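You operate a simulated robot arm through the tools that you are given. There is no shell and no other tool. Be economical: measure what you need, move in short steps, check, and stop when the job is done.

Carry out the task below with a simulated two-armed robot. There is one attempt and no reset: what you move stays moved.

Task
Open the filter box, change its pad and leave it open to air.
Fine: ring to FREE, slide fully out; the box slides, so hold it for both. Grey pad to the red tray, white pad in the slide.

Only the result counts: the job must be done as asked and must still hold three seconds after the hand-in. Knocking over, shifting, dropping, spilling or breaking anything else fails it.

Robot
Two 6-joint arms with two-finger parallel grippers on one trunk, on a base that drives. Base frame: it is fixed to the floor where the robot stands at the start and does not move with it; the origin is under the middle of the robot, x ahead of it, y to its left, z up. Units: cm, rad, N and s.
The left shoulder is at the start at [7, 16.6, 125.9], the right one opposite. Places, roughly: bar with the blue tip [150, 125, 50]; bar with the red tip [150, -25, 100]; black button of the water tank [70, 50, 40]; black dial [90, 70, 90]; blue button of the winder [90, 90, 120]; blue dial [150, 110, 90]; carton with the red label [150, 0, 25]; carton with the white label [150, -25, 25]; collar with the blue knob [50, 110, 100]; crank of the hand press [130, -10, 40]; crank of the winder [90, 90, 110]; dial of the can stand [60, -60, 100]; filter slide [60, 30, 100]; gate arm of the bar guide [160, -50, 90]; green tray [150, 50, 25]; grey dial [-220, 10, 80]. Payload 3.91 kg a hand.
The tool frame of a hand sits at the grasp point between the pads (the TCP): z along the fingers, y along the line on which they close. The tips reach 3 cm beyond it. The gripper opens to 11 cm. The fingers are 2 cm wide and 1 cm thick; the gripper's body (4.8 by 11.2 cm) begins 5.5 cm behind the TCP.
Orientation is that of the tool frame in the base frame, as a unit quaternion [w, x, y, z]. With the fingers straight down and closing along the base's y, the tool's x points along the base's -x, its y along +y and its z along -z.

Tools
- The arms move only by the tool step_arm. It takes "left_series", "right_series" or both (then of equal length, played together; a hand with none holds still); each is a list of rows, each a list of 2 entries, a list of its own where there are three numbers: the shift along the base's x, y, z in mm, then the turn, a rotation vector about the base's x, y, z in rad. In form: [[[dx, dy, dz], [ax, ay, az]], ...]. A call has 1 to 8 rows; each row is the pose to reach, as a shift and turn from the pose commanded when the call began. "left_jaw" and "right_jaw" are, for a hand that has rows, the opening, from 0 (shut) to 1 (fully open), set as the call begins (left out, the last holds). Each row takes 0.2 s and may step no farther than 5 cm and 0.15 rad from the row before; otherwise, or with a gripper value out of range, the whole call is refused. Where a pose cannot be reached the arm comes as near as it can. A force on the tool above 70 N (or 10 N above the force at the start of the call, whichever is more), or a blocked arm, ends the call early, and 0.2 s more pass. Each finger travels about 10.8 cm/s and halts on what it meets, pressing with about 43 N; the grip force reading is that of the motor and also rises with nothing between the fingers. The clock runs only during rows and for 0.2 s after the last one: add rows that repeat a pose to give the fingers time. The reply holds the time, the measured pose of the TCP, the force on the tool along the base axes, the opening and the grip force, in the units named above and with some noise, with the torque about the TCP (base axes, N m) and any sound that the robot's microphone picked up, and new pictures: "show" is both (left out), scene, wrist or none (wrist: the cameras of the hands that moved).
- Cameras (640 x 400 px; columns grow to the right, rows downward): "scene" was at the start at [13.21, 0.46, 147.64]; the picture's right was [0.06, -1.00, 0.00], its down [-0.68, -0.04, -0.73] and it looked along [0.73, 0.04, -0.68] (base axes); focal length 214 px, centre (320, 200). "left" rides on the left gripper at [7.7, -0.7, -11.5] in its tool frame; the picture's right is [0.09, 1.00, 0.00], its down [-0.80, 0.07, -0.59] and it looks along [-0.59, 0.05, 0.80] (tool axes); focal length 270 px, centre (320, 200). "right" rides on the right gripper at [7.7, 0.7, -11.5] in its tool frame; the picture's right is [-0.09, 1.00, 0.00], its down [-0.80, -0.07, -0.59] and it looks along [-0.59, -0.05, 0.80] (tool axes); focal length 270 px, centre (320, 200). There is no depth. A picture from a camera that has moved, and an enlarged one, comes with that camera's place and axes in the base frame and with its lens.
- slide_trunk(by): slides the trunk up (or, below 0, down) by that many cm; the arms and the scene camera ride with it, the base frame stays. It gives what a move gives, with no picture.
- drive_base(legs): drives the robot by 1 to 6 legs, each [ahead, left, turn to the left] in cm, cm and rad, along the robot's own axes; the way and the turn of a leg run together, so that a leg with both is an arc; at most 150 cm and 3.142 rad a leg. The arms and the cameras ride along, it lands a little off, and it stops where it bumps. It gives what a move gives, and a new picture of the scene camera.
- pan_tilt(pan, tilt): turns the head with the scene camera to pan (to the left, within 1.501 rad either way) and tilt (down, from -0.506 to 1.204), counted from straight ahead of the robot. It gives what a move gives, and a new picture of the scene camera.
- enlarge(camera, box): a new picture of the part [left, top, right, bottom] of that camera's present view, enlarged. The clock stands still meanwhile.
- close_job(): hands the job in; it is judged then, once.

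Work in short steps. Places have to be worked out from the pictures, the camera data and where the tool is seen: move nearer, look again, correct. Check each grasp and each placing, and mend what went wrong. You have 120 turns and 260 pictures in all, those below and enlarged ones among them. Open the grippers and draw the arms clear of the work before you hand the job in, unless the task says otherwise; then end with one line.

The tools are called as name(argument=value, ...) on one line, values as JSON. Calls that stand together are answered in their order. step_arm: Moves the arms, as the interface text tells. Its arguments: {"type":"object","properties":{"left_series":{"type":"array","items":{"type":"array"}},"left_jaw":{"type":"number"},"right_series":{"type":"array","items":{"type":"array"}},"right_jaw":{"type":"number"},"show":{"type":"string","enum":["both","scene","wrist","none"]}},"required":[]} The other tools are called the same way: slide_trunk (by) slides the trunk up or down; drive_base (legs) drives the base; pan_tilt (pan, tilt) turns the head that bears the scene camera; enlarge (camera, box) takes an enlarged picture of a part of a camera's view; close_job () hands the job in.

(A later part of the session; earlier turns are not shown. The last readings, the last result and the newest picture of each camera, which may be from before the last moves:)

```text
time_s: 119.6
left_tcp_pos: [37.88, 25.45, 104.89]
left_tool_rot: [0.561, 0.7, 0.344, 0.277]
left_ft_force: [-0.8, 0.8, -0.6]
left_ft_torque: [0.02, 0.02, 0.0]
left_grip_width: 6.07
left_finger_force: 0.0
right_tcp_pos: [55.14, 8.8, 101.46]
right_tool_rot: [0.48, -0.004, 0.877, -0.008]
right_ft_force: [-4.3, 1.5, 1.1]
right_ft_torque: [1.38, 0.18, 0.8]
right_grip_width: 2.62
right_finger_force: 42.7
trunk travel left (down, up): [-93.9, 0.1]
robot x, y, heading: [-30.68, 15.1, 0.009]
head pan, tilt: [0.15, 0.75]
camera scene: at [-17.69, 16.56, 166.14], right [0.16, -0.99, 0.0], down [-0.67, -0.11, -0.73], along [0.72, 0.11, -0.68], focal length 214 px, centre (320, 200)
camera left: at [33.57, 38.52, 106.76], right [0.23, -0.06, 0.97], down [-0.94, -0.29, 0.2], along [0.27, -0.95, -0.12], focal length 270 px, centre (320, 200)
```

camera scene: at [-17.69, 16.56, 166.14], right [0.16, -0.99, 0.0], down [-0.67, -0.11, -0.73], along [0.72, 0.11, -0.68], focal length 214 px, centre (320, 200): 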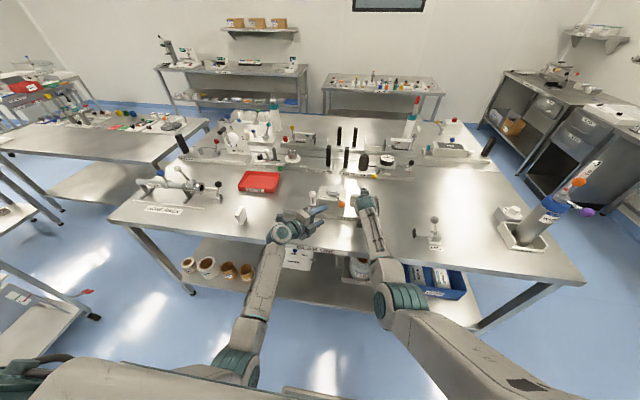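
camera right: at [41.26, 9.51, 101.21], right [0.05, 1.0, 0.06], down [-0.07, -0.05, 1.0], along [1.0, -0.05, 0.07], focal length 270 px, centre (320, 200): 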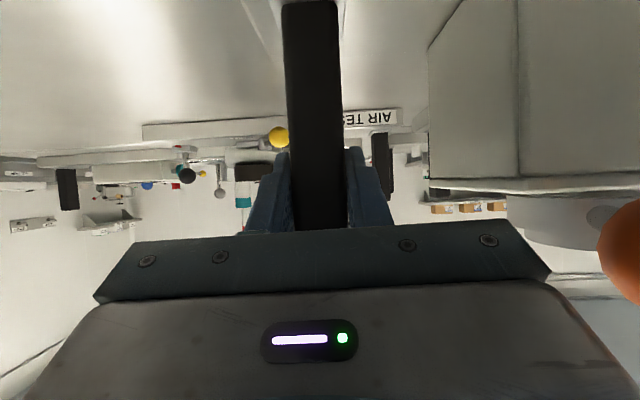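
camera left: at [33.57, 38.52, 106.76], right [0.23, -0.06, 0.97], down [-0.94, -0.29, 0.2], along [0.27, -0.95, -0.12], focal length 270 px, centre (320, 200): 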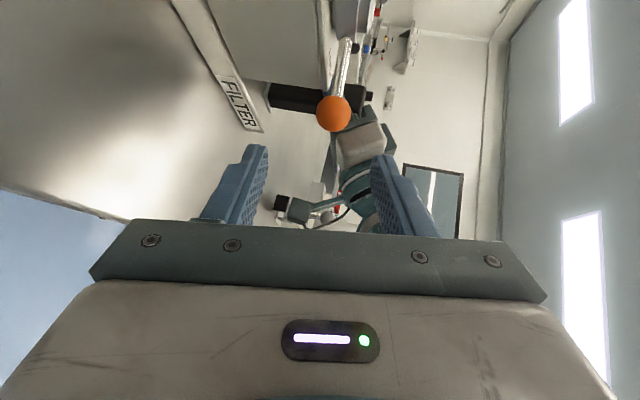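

The hand is rolled, with the knob at about [47.9, 17.6, 103.5] between the upper and lower fingers. I'll advance and then close on the ball.

step_arm(left_series=[[[30, -24, -4], [0, 0, 0]], [[60, -47, -8], [0, 0, 0]], [[89, -71, -11], [0, 0, 0]], [[89, -71, -11], [0, 0, 0]]], show="wrist")

step_arm(left_series=[[[0, 0, 0], [0, 0, 0]], [[0, 0, 0], [0, 0, 0]], [[0, 0, 0], [0, 0, 0]], [[0, 0, 0], [0, 0, 0]]], left_jaw=0, show="wrist")

```text
time_s: 120.6
left_tcp_pos: [46.77, 18.16, 103.79]
left_tool_rot: [0.561, 0.7, 0.345, 0.275]
left_ft_force: [-0.6, 0.6, 0.5]
left_ft_torque: [-0.02, -0.03, 0.03]
left_grip_width: 6.09
left_finger_force: 0.0
right_tcp_pos: [55.17, 8.76, 101.5]
right_tool_rot: [0.481, -0.003, 0.877, -0.008]
right_ft_force: [-0.8, -0.7, 2.3]
right_ft_torque: [1.58, 0.31, 0.77]
right_grip_width: 2.59
right_finger_force: 42.9
trunk travel left (down, up): [-93.9, 0.1]
robot x, y, heading: [-30.64, 14.99, 0.009]
head pan, tilt: [0.15, 0.75]
camera left: at [42.46, 31.21, 105.74], right [0.23, -0.06, 0.97], down [-0.94, -0.29, 0.2], along [0.27, -0.95, -0.12], focal length 270 px, centre (320, 200)
```

left: 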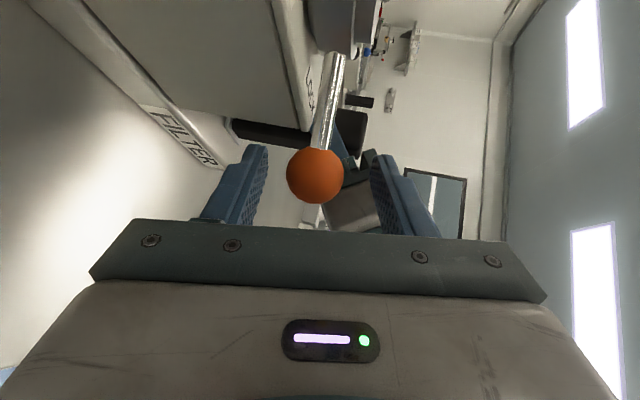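

```text
time_s: 121.6
left_tcp_pos: [46.83, 18.19, 103.66]
left_tool_rot: [0.56, 0.701, 0.346, 0.275]
left_ft_force: [6.2, 1.3, -9.3]
left_ft_torque: [0.13, 0.22, -0.09]
left_grip_width: 3.09
left_finger_force: 43.4
right_tcp_pos: [55.25, 8.67, 101.59]
right_tool_rot: [0.48, -0.004, 0.877, -0.007]
right_ft_force: [-8.7, -2.3, 15.0]
right_ft_torque: [1.42, 1.17, 1.21]
right_grip_width: 2.62
right_finger_force: 43.2
trunk travel left (down, up): [-93.9, 0.1]
robot x, y, heading: [-30.56, 15.33, 0.004]
head pan, tilt: [0.15, 0.75]
camera left: at [42.49, 31.24, 105.53], right [0.23, -0.06, 0.97], down [-0.94, -0.29, 0.2], along [0.27, -0.95, -0.13], focal length 270 px, centre (320, 200)
```

left: 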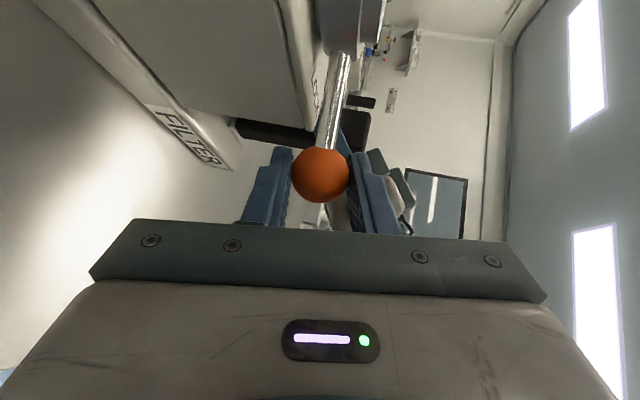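

The ball is gripped at 3.1 cm. With the ring axis near [55.1, 21.5] and an 8.2 cm lever, I'll swing the knob about 40° along its arc toward FREE and check forces.

step_arm(left_series=[[[-3, 6, 0], [0, 0, 0]], [[-6, 13, 0], [0, 0, 0]], [[-8, 20, 0], [0, 0, 0]], [[-9, 27, 0], [0, 0, 0]], [[-10, 41, 0], [0, 0, 0]], [[-9, 56, 0], [0, 0, 0]]], show="wrist")

```text
time_s: 123.0
left_tcp_pos: [45.85, 24.26, 104.2]
left_tool_rot: [0.561, 0.698, 0.345, 0.28]
left_ft_force: [2.5, 5.7, 0.6]
left_ft_torque: [0.01, -0.07, 0.13]
left_grip_width: 0.02
left_finger_force: 37.3
right_tcp_pos: [55.19, 8.48, 101.56]
right_tool_rot: [0.48, -0.004, 0.877, -0.011]
right_ft_force: [-2.4, -0.2, 6.8]
right_ft_torque: [1.4, -1.27, 0.41]
right_grip_width: 2.64
right_finger_force: 43.2
trunk travel left (down, up): [-93.9, 0.1]
robot x, y, heading: [-30.71, 15.4, 0.01]
head pan, tilt: [0.15, 0.75]
camera left: at [41.61, 37.4, 105.95], right [0.22, -0.06, 0.97], down [-0.94, -0.3, 0.19], along [0.28, -0.95, -0.12], focal length 270 px, centre (320, 200)
```

left: 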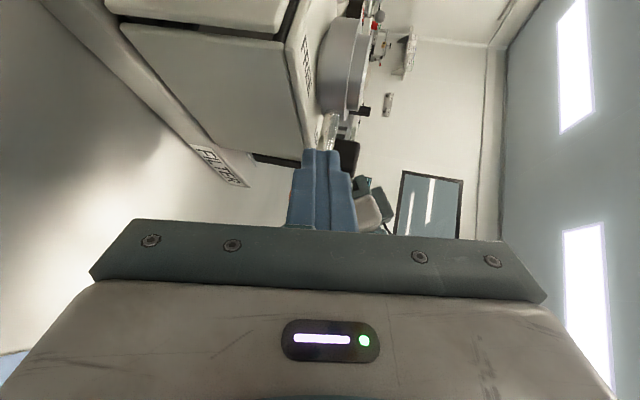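

The ball slipped out, since the grip was too near the fingertips. I'll look at where the lever is now.

enlarge(camera="scene", box=[270, 160, 400, 240])

enlarge(camera="right", box=[320, 0, 640, 200])

```text
4.92 times, centred on (335, 200) of scene
camera zoom: at [-17.78, 16.7, 166.16], right [0.16, -0.99, 0.0], down [-0.67, -0.11, -0.73], along [0.72, 0.11, -0.68], focal length 1056 px, centre (246, 200)
```

zoom: 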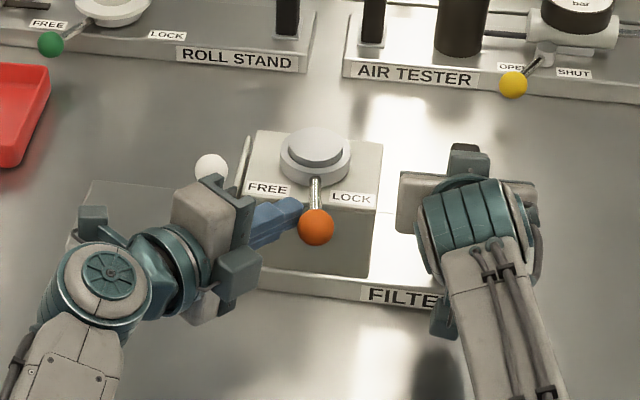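

```text
2.00 times, centred on (480, 100) of right
camera zoom: at [41.21, 9.29, 101.16], right [0.05, 1.0, 0.05], down [-0.07, -0.05, 1.0], along [1.0, -0.05, 0.07], focal length 541 px, centre (0, 400)
```

zoom: 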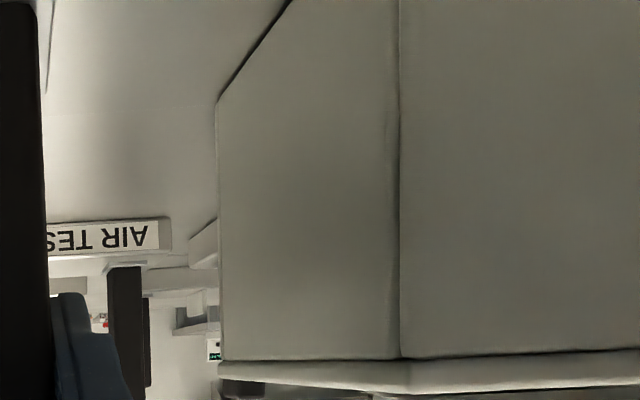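

The lever has already turned about 20° (ball near [46.6, 20.4]). The better grip now is fingers nearly horizontal, closing along y and passing above the box top, so one finger pushes the ball positively. I'll back off and re-orient.

step_arm(left_series=[[[-25, 18, 5], [0, 0, 0]], [[-60, 45, 10], [0, 0, 0]], [[-60, 45, 10], [-0.119, 0.054, 0.045]], [[-60, 45, 10], [-0.238, 0.109, 0.089]], [[-60, 45, 10], [-0.358, 0.163, 0.134]], [[-60, 45, 10], [-0.477, 0.217, 0.178]], [[-60, 45, 10], [-0.596, 0.272, 0.223]], [[-60, 45, 10], [-0.715, 0.326, 0.268]]], show="none")

step_arm(left_series=[[[0, 0, 0], [-0.119, 0.054, 0.045]], [[0, 0, 0], [-0.238, 0.109, 0.089]], [[0, 0, 0], [-0.358, 0.163, 0.134]], [[0, 0, 0], [-0.477, 0.217, 0.178]], [[0, 0, 0], [-0.596, 0.272, 0.223]], [[0, 0, 0], [-0.715, 0.326, 0.268]], [[2, -30, -7], [-0.715, 0.326, 0.268]], [[4, -63, -13], [-0.715, 0.326, 0.268]]], left_jaw=0.5)

```text
time_s: 124.8
left_tcp_pos: [39.88, 28.31, 104.73]
left_tool_rot: [0.666, 0.444, 0.592, 0.093]
left_ft_force: [0.4, -0.3, 0.4]
left_ft_torque: [0.0, 0.01, 0.04]
left_grip_width: 0.0
left_finger_force: 37.1
right_tcp_pos: [55.03, 8.66, 101.56]
right_tool_rot: [0.48, -0.003, 0.877, -0.008]
right_ft_force: [-3.0, -2.5, 1.3]
right_ft_torque: [1.48, 0.14, 0.94]
right_grip_width: 2.63
right_finger_force: 43.0
trunk travel left (down, up): [-93.9, 0.1]
robot x, y, heading: [-30.69, 15.1, 0.006]
head pan, tilt: [0.15, 0.75]
```

```text
time_s: 126.6
left_tcp_pos: [40.4, 22.02, 103.57]
left_tool_rot: [0.657, 0.114, 0.738, -0.103]
left_ft_force: [-0.8, 0.2, 0.2]
left_ft_torque: [0.02, -0.02, -0.01]
left_grip_width: 5.48
left_finger_force: 0.1
right_tcp_pos: [55.02, 8.75, 101.5]
right_tool_rot: [0.481, -0.003, 0.877, -0.008]
right_ft_force: [-2.9, -1.2, 0.4]
right_ft_torque: [1.61, 0.09, 1.21]
right_grip_width: 2.62
right_finger_force: 42.8
trunk travel left (down, up): [-93.9, 0.1]
robot x, y, heading: [-30.78, 15.48, 0.005]
head pan, tilt: [0.15, 0.75]
camera scene: at [-17.6, 16.42, 166.13], right [0.16, -0.99, 0.0], down [-0.67, -0.11, -0.73], along [0.72, 0.11, -0.68], focal length 214 px, centre (320, 200)
camera left: at [28.45, 25.17, 97.15], right [0.29, 0.95, -0.09], down [-0.45, 0.22, 0.86], along [0.84, -0.21, 0.5], focal length 270 px, centre (320, 200)
```

scene: 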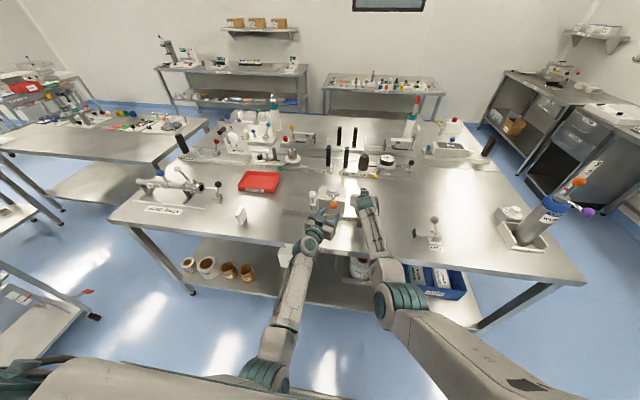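
left: 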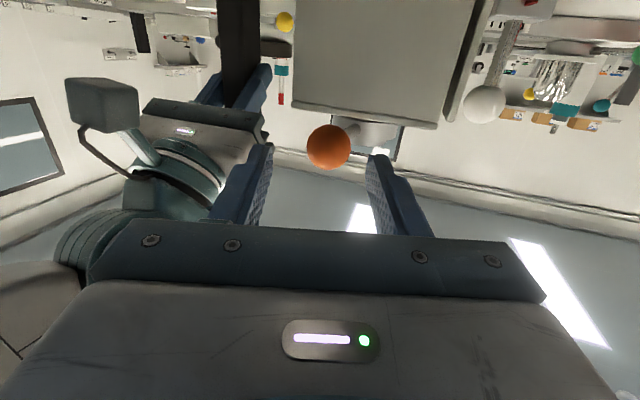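

The ball, at [46.4, 20.9, 103.4], is between the fingers. I'll advance and close on it.

step_arm(left_series=[[[20, -4, 2], [0, 0, 0]], [[40, -8, 3], [0, 0, 0]], [[54, -10, 3], [0, 0, 0]], [[54, -10, 3], [0, 0, 0]]], show="none")

step_arm(left_series=[[[0, 0, 0], [0, 0, 0]], [[0, 0, 0], [0, 0, 0]], [[0, 0, 0], [0, 0, 0]]], left_jaw=0, show="wrist")

```text
time_s: 127.6
left_tcp_pos: [45.88, 21.18, 103.91]
left_tool_rot: [0.658, 0.113, 0.738, -0.103]
left_ft_force: [-0.6, 1.1, -0.5]
left_ft_torque: [0.04, -0.02, -0.02]
left_grip_width: 5.5
left_finger_force: 0.0
right_tcp_pos: [55.1, 8.75, 101.57]
right_tool_rot: [0.48, -0.004, 0.877, -0.007]
right_ft_force: [-1.3, 0.6, 0.2]
right_ft_torque: [1.6, 0.08, 0.89]
right_grip_width: 2.64
right_finger_force: 42.8
trunk travel left (down, up): [-93.9, 0.1]
robot x, y, heading: [-31.18, 15.17, 0.005]
head pan, tilt: [0.15, 0.75]
```

```text
time_s: 128.4
left_tcp_pos: [45.88, 21.16, 103.85]
left_tool_rot: [0.658, 0.113, 0.737, -0.103]
left_ft_force: [-6.7, 2.1, 2.9]
left_ft_torque: [-0.01, 0.02, 0.4]
left_grip_width: 3.13
left_finger_force: 42.7
right_tcp_pos: [55.09, 8.74, 101.54]
right_tool_rot: [0.48, -0.004, 0.877, -0.008]
right_ft_force: [3.6, -0.3, -0.7]
right_ft_torque: [1.63, -0.33, 0.29]
right_grip_width: 2.63
right_finger_force: 42.9
trunk travel left (down, up): [-93.9, 0.1]
robot x, y, heading: [-30.26, 15.32, 0.009]
head pan, tilt: [0.15, 0.75]
camera left: at [33.9, 24.27, 97.51], right [0.29, 0.95, -0.09], down [-0.45, 0.22, 0.86], along [0.84, -0.21, 0.5], focal length 270 px, centre (320, 200)
```

left: 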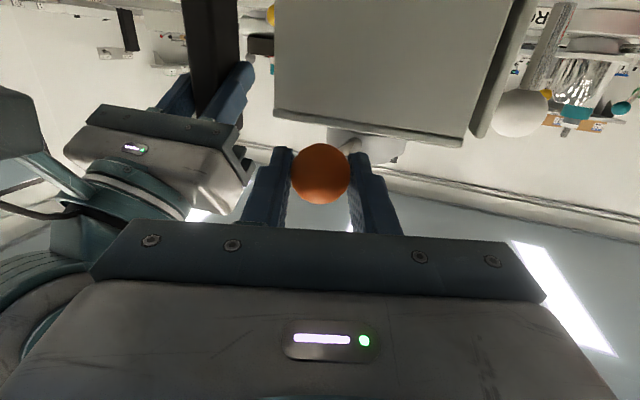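

Gripped at 3.13 cm. I'll continue the arc about axis [54.6, 22] to roughly 156° and check.

step_arm(left_series=[[[-1, 6, 0], [0, 0, 0]], [[-1, 11, 0], [0, 0, 0]], [[0, 16, 0], [0, 0, 0]], [[0, 22, 0], [0, 0, 0]], [[2, 33, 1], [0, 0, 0]], [[6, 44, 2], [0, 0, 0]]], show="wrist")

```text
time_s: 129.8
left_tcp_pos: [46.31, 25.7, 103.64]
left_tool_rot: [0.656, 0.113, 0.739, -0.103]
left_ft_force: [-4.2, -9.2, 0.6]
left_ft_torque: [0.05, 0.01, -0.56]
left_grip_width: 3.11
left_finger_force: 43.4
right_tcp_pos: [55.25, 8.69, 101.63]
right_tool_rot: [0.48, -0.003, 0.877, -0.009]
right_ft_force: [3.3, 11.0, 1.6]
right_ft_torque: [0.8, 0.59, -0.85]
right_grip_width: 2.61
right_finger_force: 42.8
trunk travel left (down, up): [-93.9, 0.1]
robot x, y, heading: [-30.55, 15.18, 0.008]
head pan, tilt: [0.15, 0.75]
camera left: at [34.39, 28.79, 97.45], right [0.29, 0.95, -0.09], down [-0.45, 0.22, 0.86], along [0.84, -0.21, 0.49], focal length 270 px, centre (320, 200)
```

left: 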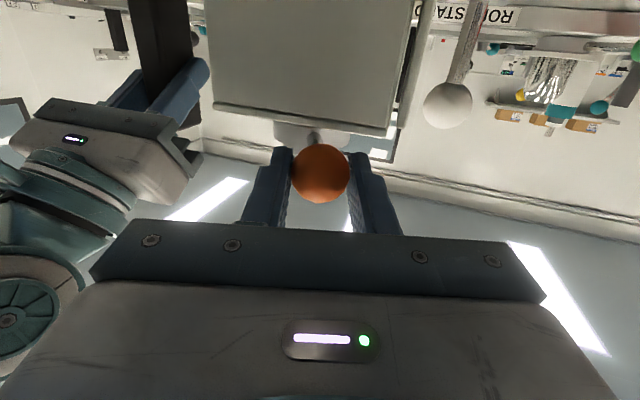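

It's turning with about 10 N. I'll go on in small steps toward 140°, watching for a stop or a click.

step_arm(left_series=[[[3, 5, 0], [0, 0, 0]], [[6, 10, 0], [0, 0, 0]], [[9, 15, 0], [0, 0, 0]], [[13, 20, 0], [0, 0, 0]], [[13, 20, 0], [0, 0, 0]]], show="wrist")

enlarge(camera="scene", box=[270, 160, 400, 240])

```text
time_s: 131.0
left_tcp_pos: [47.74, 27.55, 103.8]
left_tool_rot: [0.657, 0.113, 0.739, -0.104]
left_ft_force: [-2.3, -25.2, -1.6]
left_ft_torque: [0.02, 0.29, -0.44]
left_grip_width: 3.09
left_finger_force: 43.4
right_tcp_pos: [55.26, 8.93, 101.59]
right_tool_rot: [0.48, -0.005, 0.877, -0.006]
right_ft_force: [4.1, 23.1, 7.4]
right_ft_torque: [-0.4, 0.12, -1.83]
right_grip_width: 2.72
right_finger_force: 43.1
trunk travel left (down, up): [-93.9, 0.1]
robot x, y, heading: [-30.63, 15.63, 0.009]
head pan, tilt: [0.15, 0.75]
camera left: at [35.82, 30.6, 97.52], right [0.29, 0.95, -0.09], down [-0.45, 0.22, 0.86], along [0.84, -0.21, 0.49], focal length 270 px, centre (320, 200)
```

left: 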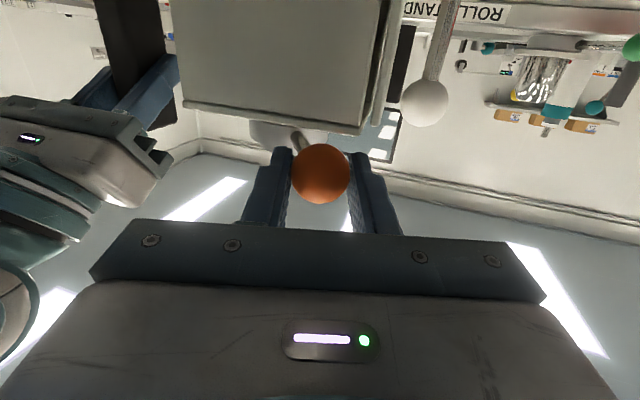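

```text
4.92 times, centred on (335, 200) of scene
camera zoom: at [-17.39, 16.58, 166.11], right [0.16, -0.99, 0.0], down [-0.67, -0.11, -0.73], along [0.72, 0.11, -0.68], focal length 1056 px, centre (246, 200)
```

zoom: 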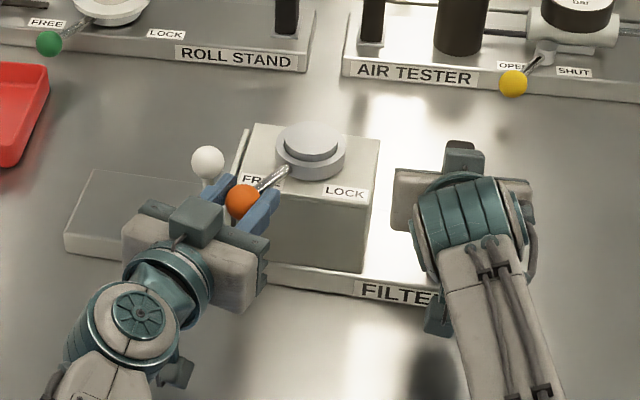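

Force rose to 25 N and the lever covers the inner part of "FREE", mirroring how it sat at LOCK. One more small push will confirm it's on the stop.

step_arm(left_series=[[[3, 4, 0], [0, 0, 0]], [[6, 8, 0], [0, 0, 0]], [[6, 8, 0], [0, 0, 0]]], show="none")

```text
time_s: 131.8
left_tcp_pos: [48.34, 28.2, 103.94]
left_tool_rot: [0.656, 0.113, 0.739, -0.106]
left_ft_force: [4.6, -39.9, -6.9]
left_ft_torque: [0.02, 0.32, -0.3]
left_grip_width: 3.09
left_finger_force: 42.8
right_tcp_pos: [55.16, 9.32, 101.44]
right_tool_rot: [0.48, -0.004, 0.877, -0.005]
right_ft_force: [-2.1, 37.7, 13.5]
right_ft_torque: [0.31, 0.36, -1.69]
right_grip_width: 2.89
right_finger_force: 43.2
trunk travel left (down, up): [-93.9, 0.1]
robot x, y, heading: [-30.35, 15.49, 0.004]
head pan, tilt: [0.15, 0.75]
```

The force climbs with the box shifting, so the ring is against its FREE stop. I'll relax, open the left hand and back straight off.

step_arm(left_series=[[[-6, -9, 0], [0, 0, 0]], [[-6, -9, 0], [0, 0, 0]]], show="none")

step_arm(left_series=[[[0, 0, 0], [0, 0, 0]], [[0, 0, 0], [0, 0, 0]], [[-35, 10, 3], [0, 0, 0]], [[-75, 22, 5], [0, 0, 0]], [[-100, 50, 5], [0, 0, 0]]], left_jaw=0.5)

enlarge(camera="scene", box=[270, 160, 400, 240])

```text
time_s: 132.4
left_tcp_pos: [47.66, 27.63, 104.28]
left_tool_rot: [0.658, 0.112, 0.737, -0.103]
left_ft_force: [2.2, -23.1, -12.5]
left_ft_torque: [0.16, 0.61, 0.04]
left_grip_width: 3.09
left_finger_force: 43.2
right_tcp_pos: [55.18, 9.05, 101.58]
right_tool_rot: [0.48, -0.004, 0.877, -0.008]
right_ft_force: [-5.7, 25.5, 12.1]
right_ft_torque: [-0.01, 0.24, -1.38]
right_grip_width: 2.75
right_finger_force: 42.9
trunk travel left (down, up): [-93.9, 0.1]
robot x, y, heading: [-30.89, 15.12, 0.007]
head pan, tilt: [0.15, 0.75]
```

```text
time_s: 133.6
left_tcp_pos: [37.68, 32.81, 104.61]
left_tool_rot: [0.659, 0.113, 0.737, -0.103]
left_ft_force: [-0.4, -0.4, 0.1]
left_ft_torque: [0.0, -0.02, -0.04]
left_grip_width: 5.51
left_finger_force: 0.1
right_tcp_pos: [54.98, 8.79, 101.51]
right_tool_rot: [0.48, -0.004, 0.877, -0.008]
right_ft_force: [2.0, -0.6, 1.4]
right_ft_torque: [-0.14, 0.18, -0.63]
right_grip_width: 2.63
right_finger_force: 43.1
trunk travel left (down, up): [-93.9, 0.1]
robot x, y, heading: [-30.52, 15.17, 0.008]
head pan, tilt: [0.15, 0.75]
camera scene: at [-17.71, 16.66, 166.14], right [0.16, -0.99, 0.0], down [-0.67, -0.11, -0.73], along [0.72, 0.11, -0.68], focal length 214 px, centre (320, 200)
camera left: at [25.7, 35.75, 98.27], right [0.29, 0.95, -0.09], down [-0.46, 0.22, 0.86], along [0.84, -0.21, 0.5], focal length 270 px, centre (320, 200)
```

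scene: 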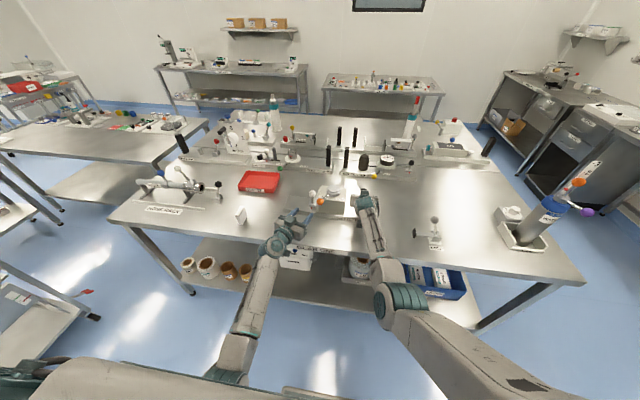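
left: 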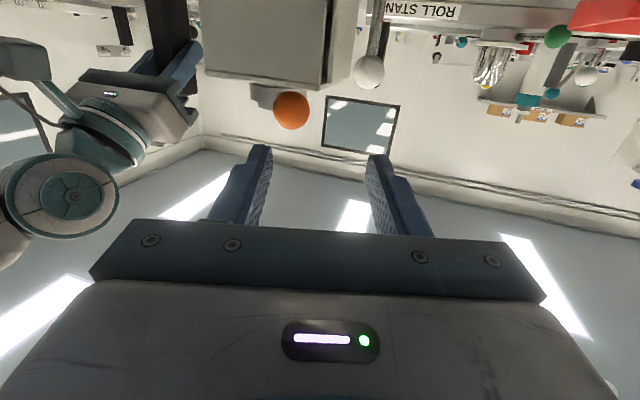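

```text
4.92 times, centred on (335, 200) of scene
camera zoom: at [-17.71, 16.66, 166.14], right [0.16, -0.99, 0.0], down [-0.67, -0.11, -0.73], along [0.72, 0.11, -0.68], focal length 1056 px, centre (246, 200)
```

zoom: 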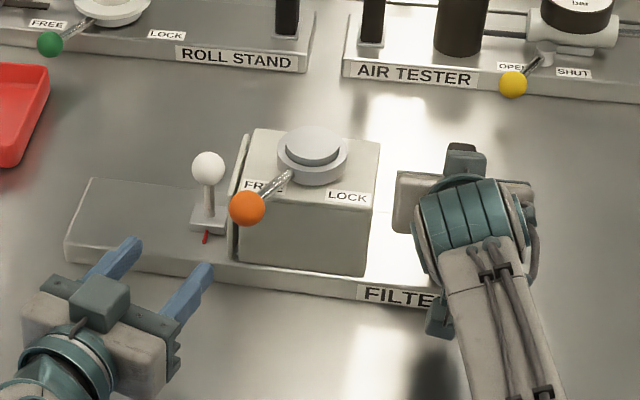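

The lever stays at FREE. Next is the slide: its white ball is near [56, 31.7, 100.2] on an upright stem. I'll re-orient the left hand to approach the stem from the front-left, clear of the orange knob.

step_arm(left_series=[[[5, 30, -10], [0.055, 0.077, -0.1]], [[25, 50, -20], [0.11, 0.154, -0.2]], [[50, 60, -30], [0.165, 0.23, -0.301]], [[75, 65, -40], [0.22, 0.307, -0.401]], [[100, 65, -48], [0.275, 0.384, -0.502]], [[128, 62, -51], [0.33, 0.461, -0.602]], [[128, 62, -51], [0.33, 0.461, -0.602]]], left_jaw=0.4, show="wrist")

enlarge(camera="scene", box=[270, 160, 400, 240])

```text
time_s: 135.2
left_tcp_pos: [50.51, 38.69, 99.5]
left_tool_rot: [0.388, 0.402, 0.807, -0.194]
left_ft_force: [0.3, -0.5, -0.1]
left_ft_torque: [-0.02, 0.02, 0.0]
left_grip_width: 4.4
left_finger_force: 0.0
right_tcp_pos: [55.05, 8.79, 101.46]
right_tool_rot: [0.48, -0.003, 0.877, -0.008]
right_ft_force: [0.6, 1.1, 0.7]
right_ft_torque: [1.3, 0.34, -0.05]
right_grip_width: 2.62
right_finger_force: 43.0
trunk travel left (down, up): [-93.9, 0.1]
robot x, y, heading: [-30.75, 15.25, 0.007]
head pan, tilt: [0.15, 0.75]
camera left: at [41.7, 49.35, 100.61], right [0.76, 0.64, -0.07], down [0.08, 0.02, 1.0], along [0.64, -0.77, -0.04], focal length 270 px, centre (320, 200)
```

left: 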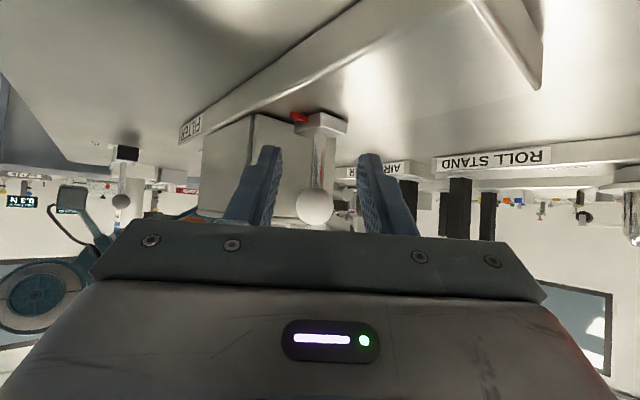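

```text
4.92 times, centred on (335, 200) of scene
camera zoom: at [-17.56, 16.65, 166.12], right [0.16, -0.99, 0.0], down [-0.67, -0.11, -0.73], along [0.72, 0.11, -0.68], focal length 1056 px, centre (246, 200)
```

zoom: 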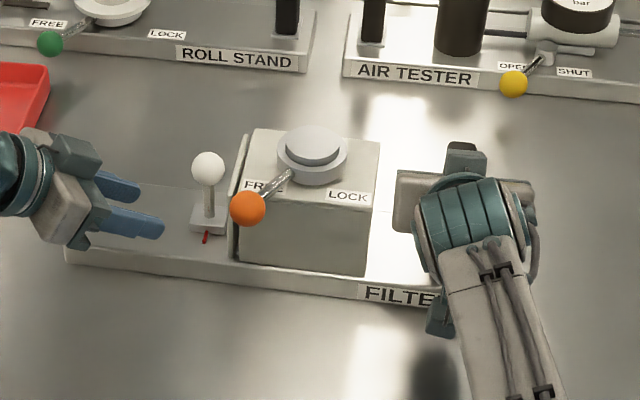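

The stem stands at [56.0, 31.6], free from z 94.5 up to the ball at 98.7. I'll advance onto the stem with the grasp centre at z ≈ 97 and close.

step_arm(left_series=[[[16, -21, -5], [0, 0, 0]], [[32, -42, -10], [0, 0, 0]], [[48, -62, -14], [0, 0, 0]], [[48, -62, -14], [0, 0, 0]]], show="none")

step_arm(left_series=[[[0, 0, 0], [0, 0, 0]], [[0, 0, 0], [0, 0, 0]], [[0, 0, 0], [0, 0, 0]]], left_jaw=0, show="wrist")

```text
time_s: 136.2
left_tcp_pos: [54.03, 33.24, 98.42]
left_tool_rot: [0.389, 0.401, 0.807, -0.192]
left_ft_force: [-8.2, 15.5, 2.7]
left_ft_torque: [0.05, 0.12, -0.47]
left_grip_width: 4.31
left_finger_force: 0.1
left hand out of reach, approached as far as the arm can: row 3, 4
right_tcp_pos: [55.11, 8.62, 101.51]
right_tool_rot: [0.48, -0.003, 0.877, -0.011]
right_ft_force: [5.3, -11.4, -2.2]
right_ft_torque: [1.23, -0.08, -0.51]
right_grip_width: 2.62
right_finger_force: 42.8
trunk travel left (down, up): [-93.9, 0.1]
robot x, y, heading: [-30.76, 15.38, 0.007]
head pan, tilt: [0.15, 0.75]
```

```text
time_s: 137.0
left_tcp_pos: [54.27, 33.24, 98.59]
left_tool_rot: [0.39, 0.401, 0.806, -0.192]
left_ft_force: [15.8, 24.4, 0.1]
left_ft_torque: [0.6, 0.07, 0.63]
left_grip_width: 1.05
left_finger_force: 42.9
right_tcp_pos: [55.15, 8.65, 101.41]
right_tool_rot: [0.48, -0.004, 0.877, -0.01]
right_ft_force: [-11.1, -21.7, 6.8]
right_ft_torque: [1.73, 0.45, 1.73]
right_grip_width: 2.67
right_finger_force: 42.9
trunk travel left (down, up): [-93.9, 0.1]
robot x, y, heading: [-30.58, 15.24, 0.009]
head pan, tilt: [0.15, 0.75]
camera left: at [45.3, 43.78, 99.72], right [0.76, 0.65, -0.07], down [0.07, 0.01, 1.0], along [0.65, -0.76, -0.04], focal length 270 px, centre (320, 200)
```

left: 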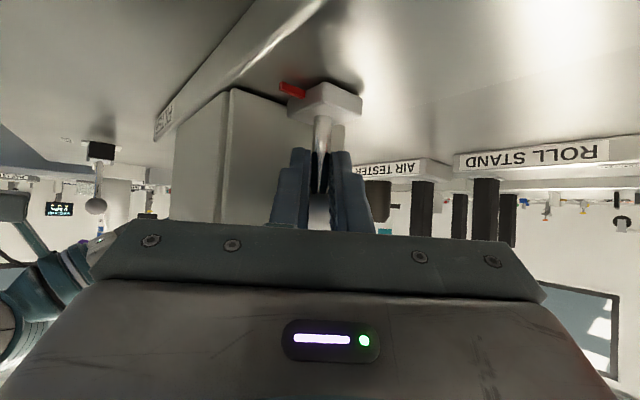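

The stem is gripped (1.05 cm). I'll pull the slide out in +y gradually while the right hand holds the box.

step_arm(left_series=[[[0, 10, 0], [0, 0, 0]], [[0, 20, 0], [0, 0, 0]], [[0, 30, 0], [0, 0, 0]], [[0, 40, 0], [0, 0, 0]], [[0, 50, 0], [0, 0, 0]]], show="both")

```text
time_s: 138.2
left_tcp_pos: [53.43, 38.02, 98.55]
left_tool_rot: [0.39, 0.401, 0.806, -0.193]
left_ft_force: [15.3, -7.4, 10.0]
left_ft_torque: [0.6, 0.41, 0.1]
left_grip_width: 1.04
left_finger_force: 43.0
left hand out of reach, approached as far as the arm can: row 3, 4, 5
right_tcp_pos: [55.05, 8.95, 101.47]
right_tool_rot: [0.479, -0.005, 0.878, -0.007]
right_ft_force: [-9.8, 11.5, -2.5]
right_ft_torque: [2.18, 0.29, 2.12]
right_grip_width: 2.75
right_finger_force: 43.5
trunk travel left (down, up): [-93.9, 0.1]
robot x, y, heading: [-31.27, 15.34, 0.009]
head pan, tilt: [0.15, 0.75]
camera scene: at [-17.63, 16.67, 166.14], right [0.16, -0.99, 0.0], down [-0.67, -0.11, -0.73], along [0.72, 0.11, -0.68], focal length 214 px, centre (320, 200)
camera left: at [44.59, 48.64, 99.68], right [0.76, 0.64, -0.07], down [0.07, 0.02, 1.0], along [0.64, -0.76, -0.03], focal length 270 px, centre (320, 200)
```

scene: 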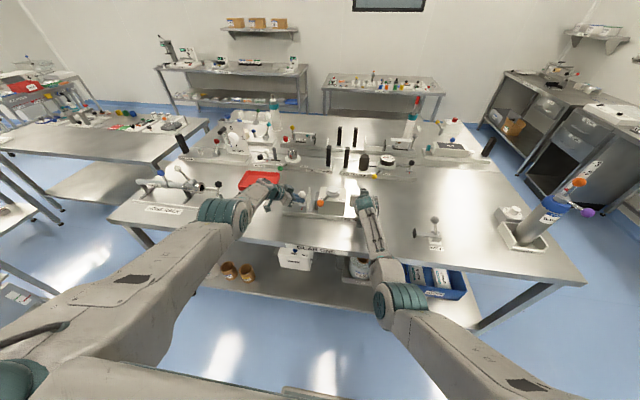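
left: 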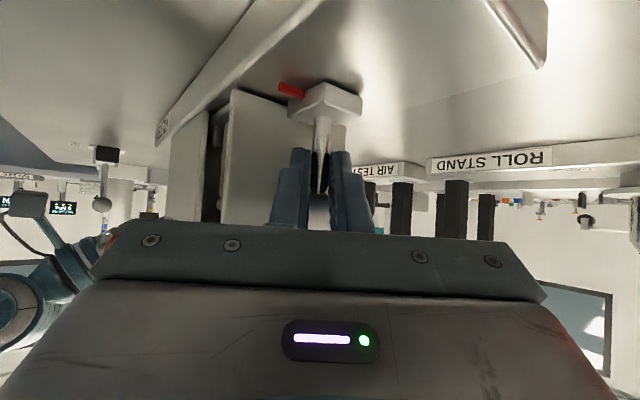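

The slide is coming out smoothly (about 4.8 cm so far). I'll keep pulling while yawing the hand to stay within reach.

step_arm(left_series=[[[-1, 9, 0], [0, 0, 0.06]], [[-2, 18, 0], [0, 0, 0.12]], [[-3, 27, 0], [0, 0, 0.18]], [[-4, 36, 0], [0, 0, 0.24]], [[-4, 46, 0], [0, 0, 0.3]], [[-4, 56, 0], [0, 0, 0.3]]], show="wrist")

enlarge(camera="scene", box=[250, 160, 380, 240])

```text
time_s: 139.6
left_tcp_pos: [55.09, 42.46, 97.07]
left_tool_rot: [0.414, 0.281, 0.854, -0.145]
left_ft_force: [-6.7, -51.7, 5.9]
left_ft_torque: [-0.65, -0.37, -1.03]
left_grip_width: 1.09
left_finger_force: 42.5
left hand out of reach, approached as far as the arm can: row 1, 2, 3, 4, 5, 6
right_tcp_pos: [55.29, 9.5, 101.48]
right_tool_rot: [0.48, -0.004, 0.877, -0.004]
right_ft_force: [9.2, 50.8, -13.6]
right_ft_torque: [-0.4, 0.14, -1.52]
right_grip_width: 2.78
right_finger_force: 42.8
trunk travel left (down, up): [-93.9, 0.1]
robot x, y, heading: [-30.33, 15.16, 0.003]
head pan, tilt: [0.15, 0.75]
camera left: at [43.75, 50.26, 98.11], right [0.55, 0.83, -0.08], down [0.07, 0.05, 1.0], along [0.83, -0.56, -0.03], focal length 270 px, centre (320, 200)
```

left: 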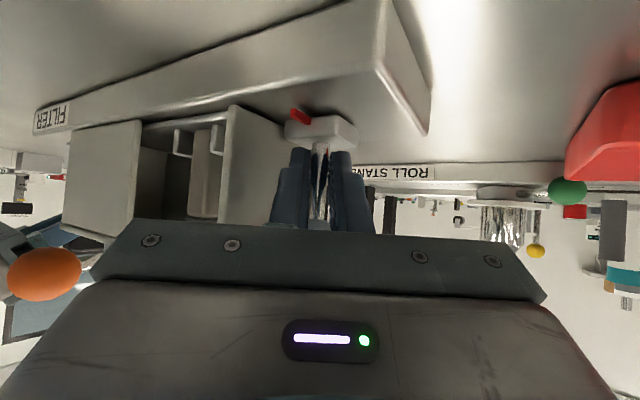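

```text
4.92 times, centred on (315, 200) of scene
camera zoom: at [-17.38, 16.69, 166.07], right [0.16, -0.99, 0.0], down [-0.67, -0.11, -0.73], along [0.72, 0.11, -0.68], focal length 1056 px, centre (345, 200)
```

zoom: 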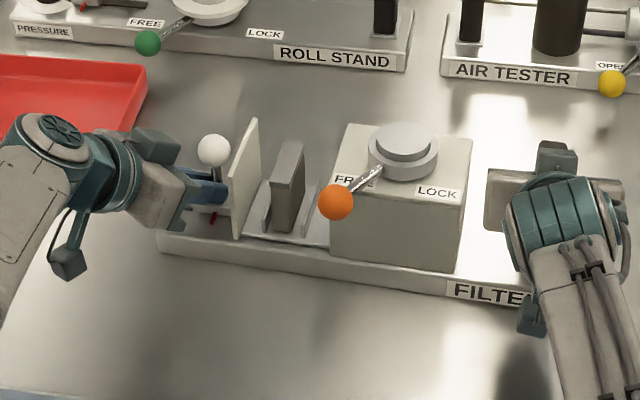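

The slide is fully out against its stop (52 N), and the grey pad stands upright in it. I'll release the handle and back off, then free the right hand and retract both so I can drive closer.

step_arm(left_series=[[[0, -4, 0], [0, 0, 0]], [[0, -4, 0], [0, 0, 0]], [[-30, 18, 5], [0, 0, 0]], [[-65, 43, 10], [0, 0, 0]]], left_jaw=0.4, show="none")

step_arm(left_series=[[[-38, 1, 0], [0.038, 0.109, 0.074]], [[-76, 2, 0], [0.076, 0.217, 0.147]], [[-114, 3, 0], [0.114, 0.326, 0.221]], [[-152, 4, 0], [0.152, 0.435, 0.295]], [[-190, 5, 0], [0.191, 0.544, 0.369]], [[-230, 5, 0], [0.229, 0.652, 0.442]], [[-268, 5, 0], [0.267, 0.761, 0.516]], [[-306, 5, 0], [0.305, 0.87, 0.59]]], right_series=[[[0, 0, 0], [0, 0, 0]], [[0, 0, 0], [0, 0, 0]], [[-40, 0, 0], [0, 0, 0]], [[-75, -5, 10], [0, 0, 0]], [[-75, -5, 50], [0, 0.1, 0]], [[-70, -5, 90], [0, 0.2, 0]], [[-60, -5, 130], [0, 0.3, 0]], [[-50, -5, 170], [0, 0.4, 0]]], right_jaw=0.5, show="scene")

```text
time_s: 140.6
left_tcp_pos: [46.39, 47.82, 99.6]
left_tool_rot: [0.414, 0.277, 0.857, -0.134]
left_ft_force: [-0.1, 0.5, 0.5]
left_ft_torque: [0.01, 0.01, 0.02]
left_grip_width: 4.4
left_finger_force: 0.1
right_tcp_pos: [55.07, 8.79, 101.5]
right_tool_rot: [0.48, -0.004, 0.877, -0.008]
right_ft_force: [-0.5, -3.1, -1.5]
right_ft_torque: [1.11, -0.4, 0.1]
right_grip_width: 2.62
right_finger_force: 43.4
trunk travel left (down, up): [-93.9, 0.1]
robot x, y, heading: [-30.39, 15.07, 0.01]
head pan, tilt: [0.15, 0.75]
```

```text
time_s: 142.4
left_tcp_pos: [15.82, 48.19, 99.66]
left_tool_rot: [-0.006, 0.0, 1.0, 0.014]
left_ft_force: [0.1, -0.2, -0.1]
left_ft_torque: [0.01, -0.01, 0.01]
left_grip_width: 4.42
left_finger_force: 0.0
right_tcp_pos: [50.05, 8.14, 118.53]
right_tool_rot: [0.294, -0.005, 0.956, -0.006]
right_ft_force: [0.7, -0.6, -0.5]
right_ft_torque: [0.02, -0.01, -0.01]
right_grip_width: 5.51
right_finger_force: 0.0
trunk travel left (down, up): [-93.9, 0.1]
robot x, y, heading: [-30.86, 15.26, 0.004]
head pan, tilt: [0.15, 0.75]
camera scene: at [-17.55, 16.39, 166.11], right [0.16, -0.99, 0.0], down [-0.67, -0.1, -0.73], along [0.72, 0.11, -0.68], focal length 214 px, centre (320, 200)
```

scene: 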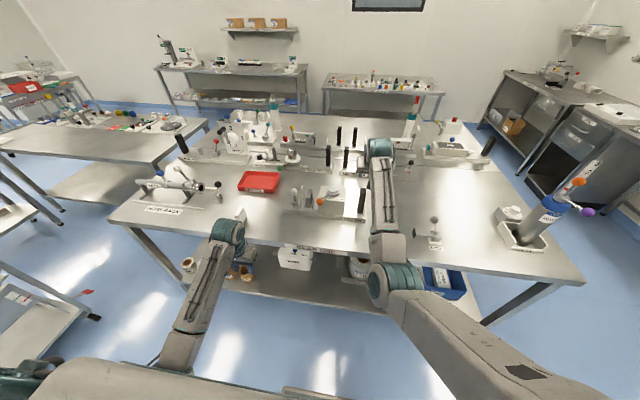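

All clear. I'll drive 25 cm forward to about (−5, 13), from which the left hand can reach the slide, the tray and the white pad.

drive_base(legs=[[25.5, -2, 0]])

pan_tilt(pan=0.45, tilt=0.85)

enlarge(camera="scene", box=[200, 120, 440, 270])

```text
time_s: 144.3
left_tcp_pos: [41.1, 46.47, 99.76]
left_tool_rot: [-0.004, 0.002, 1.0, 0.012]
left_ft_force: [0.2, 0.2, -0.8]
left_ft_torque: [0.02, 0.02, 0.01]
left_grip_width: 4.4
left_finger_force: 0.0
right_tcp_pos: [75.24, 6.21, 119.02]
right_tool_rot: [0.298, -0.003, 0.955, -0.009]
right_ft_force: [-0.5, -1.1, 0.0]
right_ft_torque: [-0.01, -0.02, -0.02]
right_grip_width: 5.5
right_finger_force: 0.1
trunk travel left (down, up): [-93.9, 0.1]
robot x, y, heading: [-5.11, 13.35, 0.004]
head pan, tilt: [0.15, 0.75]
camera scene: at [7.45, 14.7, 166.16], right [0.15, -0.99, 0.0], down [-0.67, -0.1, -0.73], along [0.72, 0.11, -0.68], focal length 214 px, centre (320, 200)
```

scene: 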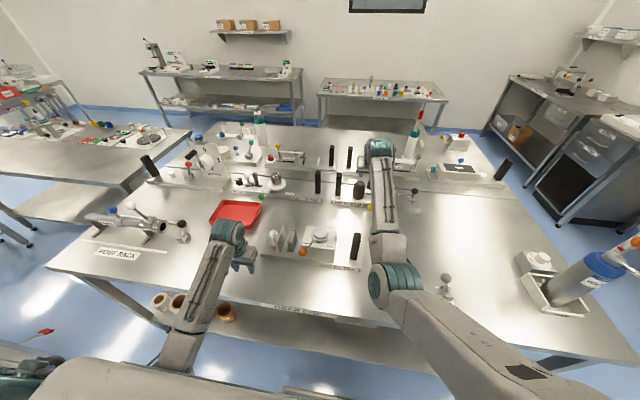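

```text
time_s: 145.1
left_tcp_pos: [41.43, 46.3, 99.46]
left_tool_rot: [-0.005, 0.002, 1.0, 0.012]
left_ft_force: [-0.7, 0.6, 0.1]
left_ft_torque: [-0.01, -0.01, -0.03]
left_grip_width: 4.38
left_finger_force: 0.1
right_tcp_pos: [75.63, 6.07, 118.71]
right_tool_rot: [0.295, -0.004, 0.955, -0.007]
right_ft_force: [-0.2, 0.0, 0.8]
right_ft_torque: [0.0, 0.02, -0.04]
right_grip_width: 5.48
right_finger_force: 0.1
trunk travel left (down, up): [-93.9, 0.1]
robot x, y, heading: [-5.51, 13.12, 0.005]
head pan, tilt: [0.45, 0.85]
camera scene: at [6.77, 16.83, 165.31], right [0.44, -0.9, 0.0], down [-0.68, -0.33, -0.66], along [0.59, 0.29, -0.75], focal length 214 px, centre (320, 200)
```

scene: 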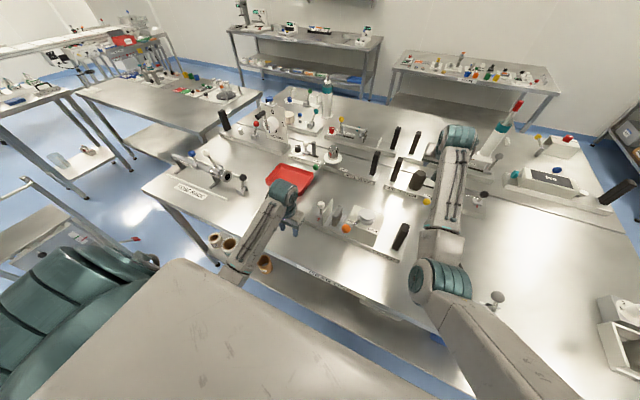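

```text
2.67 times, centred on (320, 195) of scene
camera zoom: at [6.77, 16.83, 165.31], right [0.44, -0.9, 0.0], down [-0.68, -0.33, -0.66], along [0.59, 0.29, -0.75], focal length 572 px, centre (320, 213)
```

zoom: 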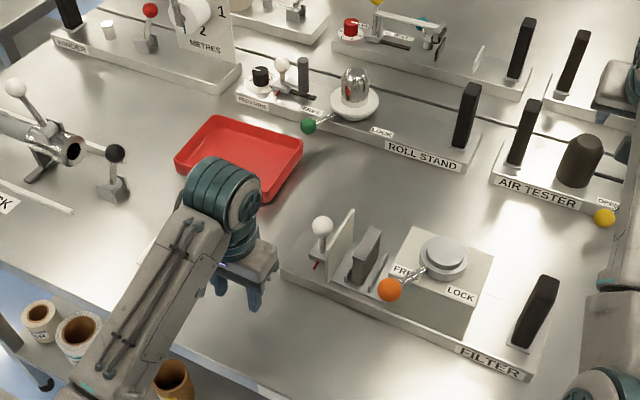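

I'll bring the left hand up toward a hover in front of the grey pad to check the wrist height limit here and get a close view.

step_arm(left_series=[[[20, -30, 10], [0, 0, -0.01]], [[40, -60, 30], [0, 0, -0.02]], [[60, -90, 50], [0, 0, -0.025]], [[75, -115, 75], [0, 0, -0.025]], [[85, -125, 100], [0, 0, -0.025]]], show="wrist")

```text
time_s: 146.3
left_tcp_pos: [52.46, 33.12, 101.85]
left_tool_rot: [-0.001, 0.015, 1.0, 0.013]
left_ft_force: [0.9, -0.1, 0.1]
left_ft_torque: [0.03, -0.01, 0.03]
left_grip_width: 4.39
left_finger_force: 0.1
left hand out of reach, approached as far as the arm can: row 1, 2, 3, 4, 5
right_tcp_pos: [75.58, 6.06, 118.64]
right_tool_rot: [0.297, -0.004, 0.955, -0.007]
right_ft_force: [0.9, 0.1, -0.8]
right_ft_torque: [0.02, 0.03, 0.0]
right_grip_width: 5.53
right_finger_force: 0.0
trunk travel left (down, up): [-93.9, 0.1]
robot x, y, heading: [-5.17, 13.54, 0.006]
head pan, tilt: [0.45, 0.85]
camera left: at [44.74, 32.45, 113.37], right [-0.06, 1.0, 0.03], down [0.8, 0.03, 0.59], along [0.59, 0.06, -0.8], focal length 270 px, centre (320, 200)
```

left: 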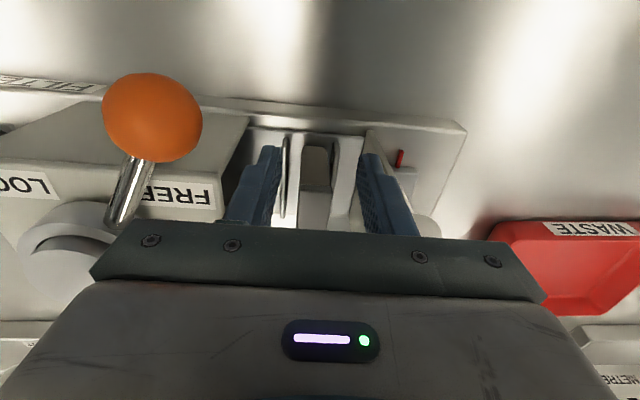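

The grey pad stands with its front edge at x ≈ 53.3, y ≈ 33.2, thickness about 2 cm, top about z 100.8, between low rails. I'll tilt the fingers forward 0.5 rad to gain lift room and advance so the fingers straddle its upper part.

step_arm(left_series=[[[-5, 0, 2], [0, -0.13, 0]], [[-5, 0, 2], [0, -0.26, 0]], [[-5, 0, 2], [0, -0.39, 0]], [[-5, 0, 2], [0, -0.5, -0.02]], [[15, 0, 2], [0, -0.5, -0.02]], [[38, 0, 0], [0, -0.5, -0.02]], [[38, 0, 0], [0, -0.5, -0.02]]], show="wrist")

enlarge(camera="scene", box=[280, 170, 410, 250])

```text
time_s: 147.9
left_tcp_pos: [56.01, 33.15, 101.98]
left_tool_rot: [0.244, 0.02, 0.969, 0.015]
left_ft_force: [0.2, 0.2, 0.3]
left_ft_torque: [0.05, 0.0, 0.03]
left_grip_width: 4.42
left_finger_force: 0.0
right_tcp_pos: [75.36, 6.27, 118.9]
right_tool_rot: [0.296, -0.003, 0.955, -0.008]
right_ft_force: [-0.2, 0.2, 0.0]
right_ft_torque: [-0.06, 0.01, -0.01]
right_grip_width: 5.49
right_finger_force: 0.0
trunk travel left (down, up): [-93.9, 0.1]
robot x, y, heading: [-5.5, 13.69, 0.0]
head pan, tilt: [0.45, 0.85]
camera left: at [43.69, 32.61, 108.44], right [-0.04, 1.0, 0.0], down [0.43, 0.02, 0.9], along [0.9, 0.04, -0.43], focal length 270 px, centre (320, 200)
```

left: 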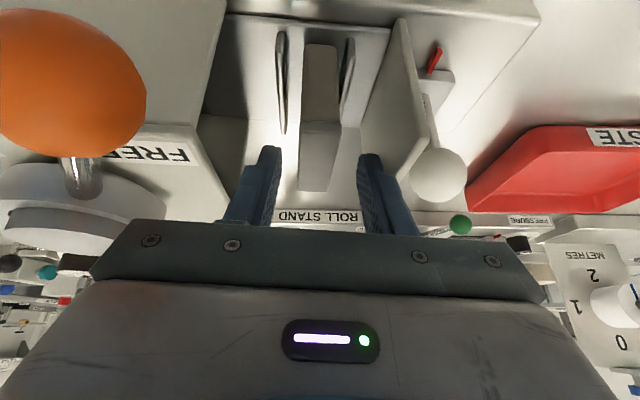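

```text
4.92 times, centred on (345, 210) of scene
camera zoom: at [6.49, 16.84, 165.34], right [0.44, -0.9, 0.0], down [-0.67, -0.33, -0.66], along [0.59, 0.29, -0.75], focal length 1056 px, centre (197, 151)
```

zoom: 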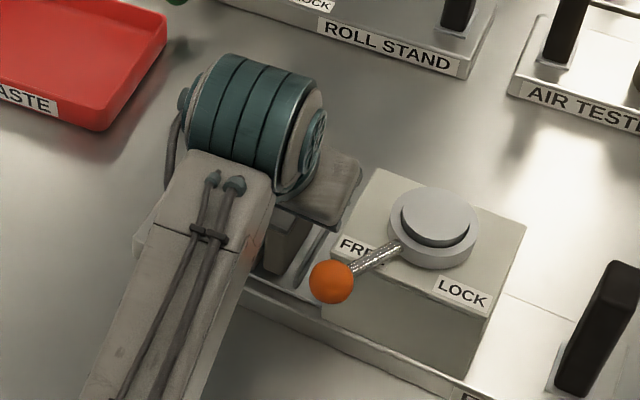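

Now clear: the pad is x 53.3–59.9, y 33.1, top z 99.9, about 1.8 cm thick, and the rails are only about 1 cm high. I'll lower to z ≈ 99.6 and close on it.

step_arm(left_series=[[[4, 0, -12], [0, 0, 0]], [[6, 0, -24], [0, 0, 0]], [[6, 0, -24], [0, 0, 0]]], show="none")

step_arm(left_series=[[[0, 0, 0], [0, 0, 0]], [[0, 0, 0], [0, 0, 0]], [[0, 0, 0], [0, 0, 0]]], left_jaw=0, show="wrist")

```text
time_s: 148.7
left_tcp_pos: [56.69, 33.03, 99.58]
left_tool_rot: [0.243, 0.021, 0.97, 0.015]
left_ft_force: [0.2, -0.4, -0.4]
left_ft_torque: [-0.01, 0.03, 0.0]
left_grip_width: 4.41
left_finger_force: 0.1
right_tcp_pos: [75.46, 6.15, 118.74]
right_tool_rot: [0.297, -0.003, 0.955, -0.008]
right_ft_force: [-0.6, -0.2, -0.2]
right_ft_torque: [0.06, 0.03, 0.0]
right_grip_width: 5.5
right_finger_force: 0.0
trunk travel left (down, up): [-93.9, 0.1]
robot x, y, heading: [-5.72, 13.89, 0.002]
head pan, tilt: [0.45, 0.85]
```

```text
time_s: 149.5
left_tcp_pos: [56.68, 33.01, 99.55]
left_tool_rot: [0.243, 0.022, 0.97, 0.014]
left_ft_force: [0.1, 0.5, -0.5]
left_ft_torque: [0.01, -0.02, 0.0]
left_grip_width: 1.89
left_finger_force: 42.8
right_tcp_pos: [75.35, 6.11, 118.67]
right_tool_rot: [0.296, -0.003, 0.955, -0.009]
right_ft_force: [-1.0, 0.7, 1.2]
right_ft_torque: [-0.02, -0.01, 0.01]
right_grip_width: 5.49
right_finger_force: 0.1
trunk travel left (down, up): [-93.9, 0.1]
robot x, y, heading: [-5.38, 13.18, 0.003]
head pan, tilt: [0.45, 0.85]
camera left: at [44.36, 32.55, 106.02], right [-0.04, 1.0, 0.0], down [0.43, 0.02, 0.9], along [0.9, 0.04, -0.43], focal length 270 px, centre (320, 200)
```

left: 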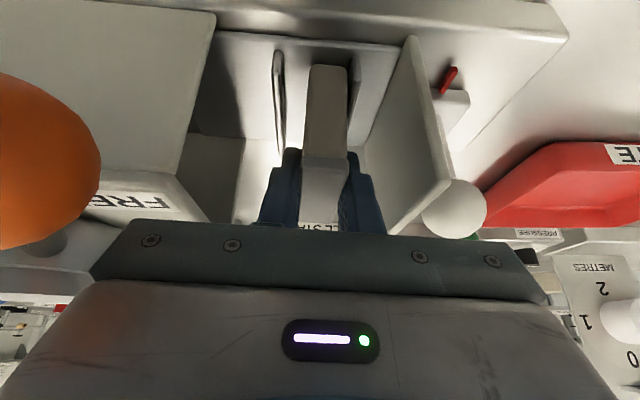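

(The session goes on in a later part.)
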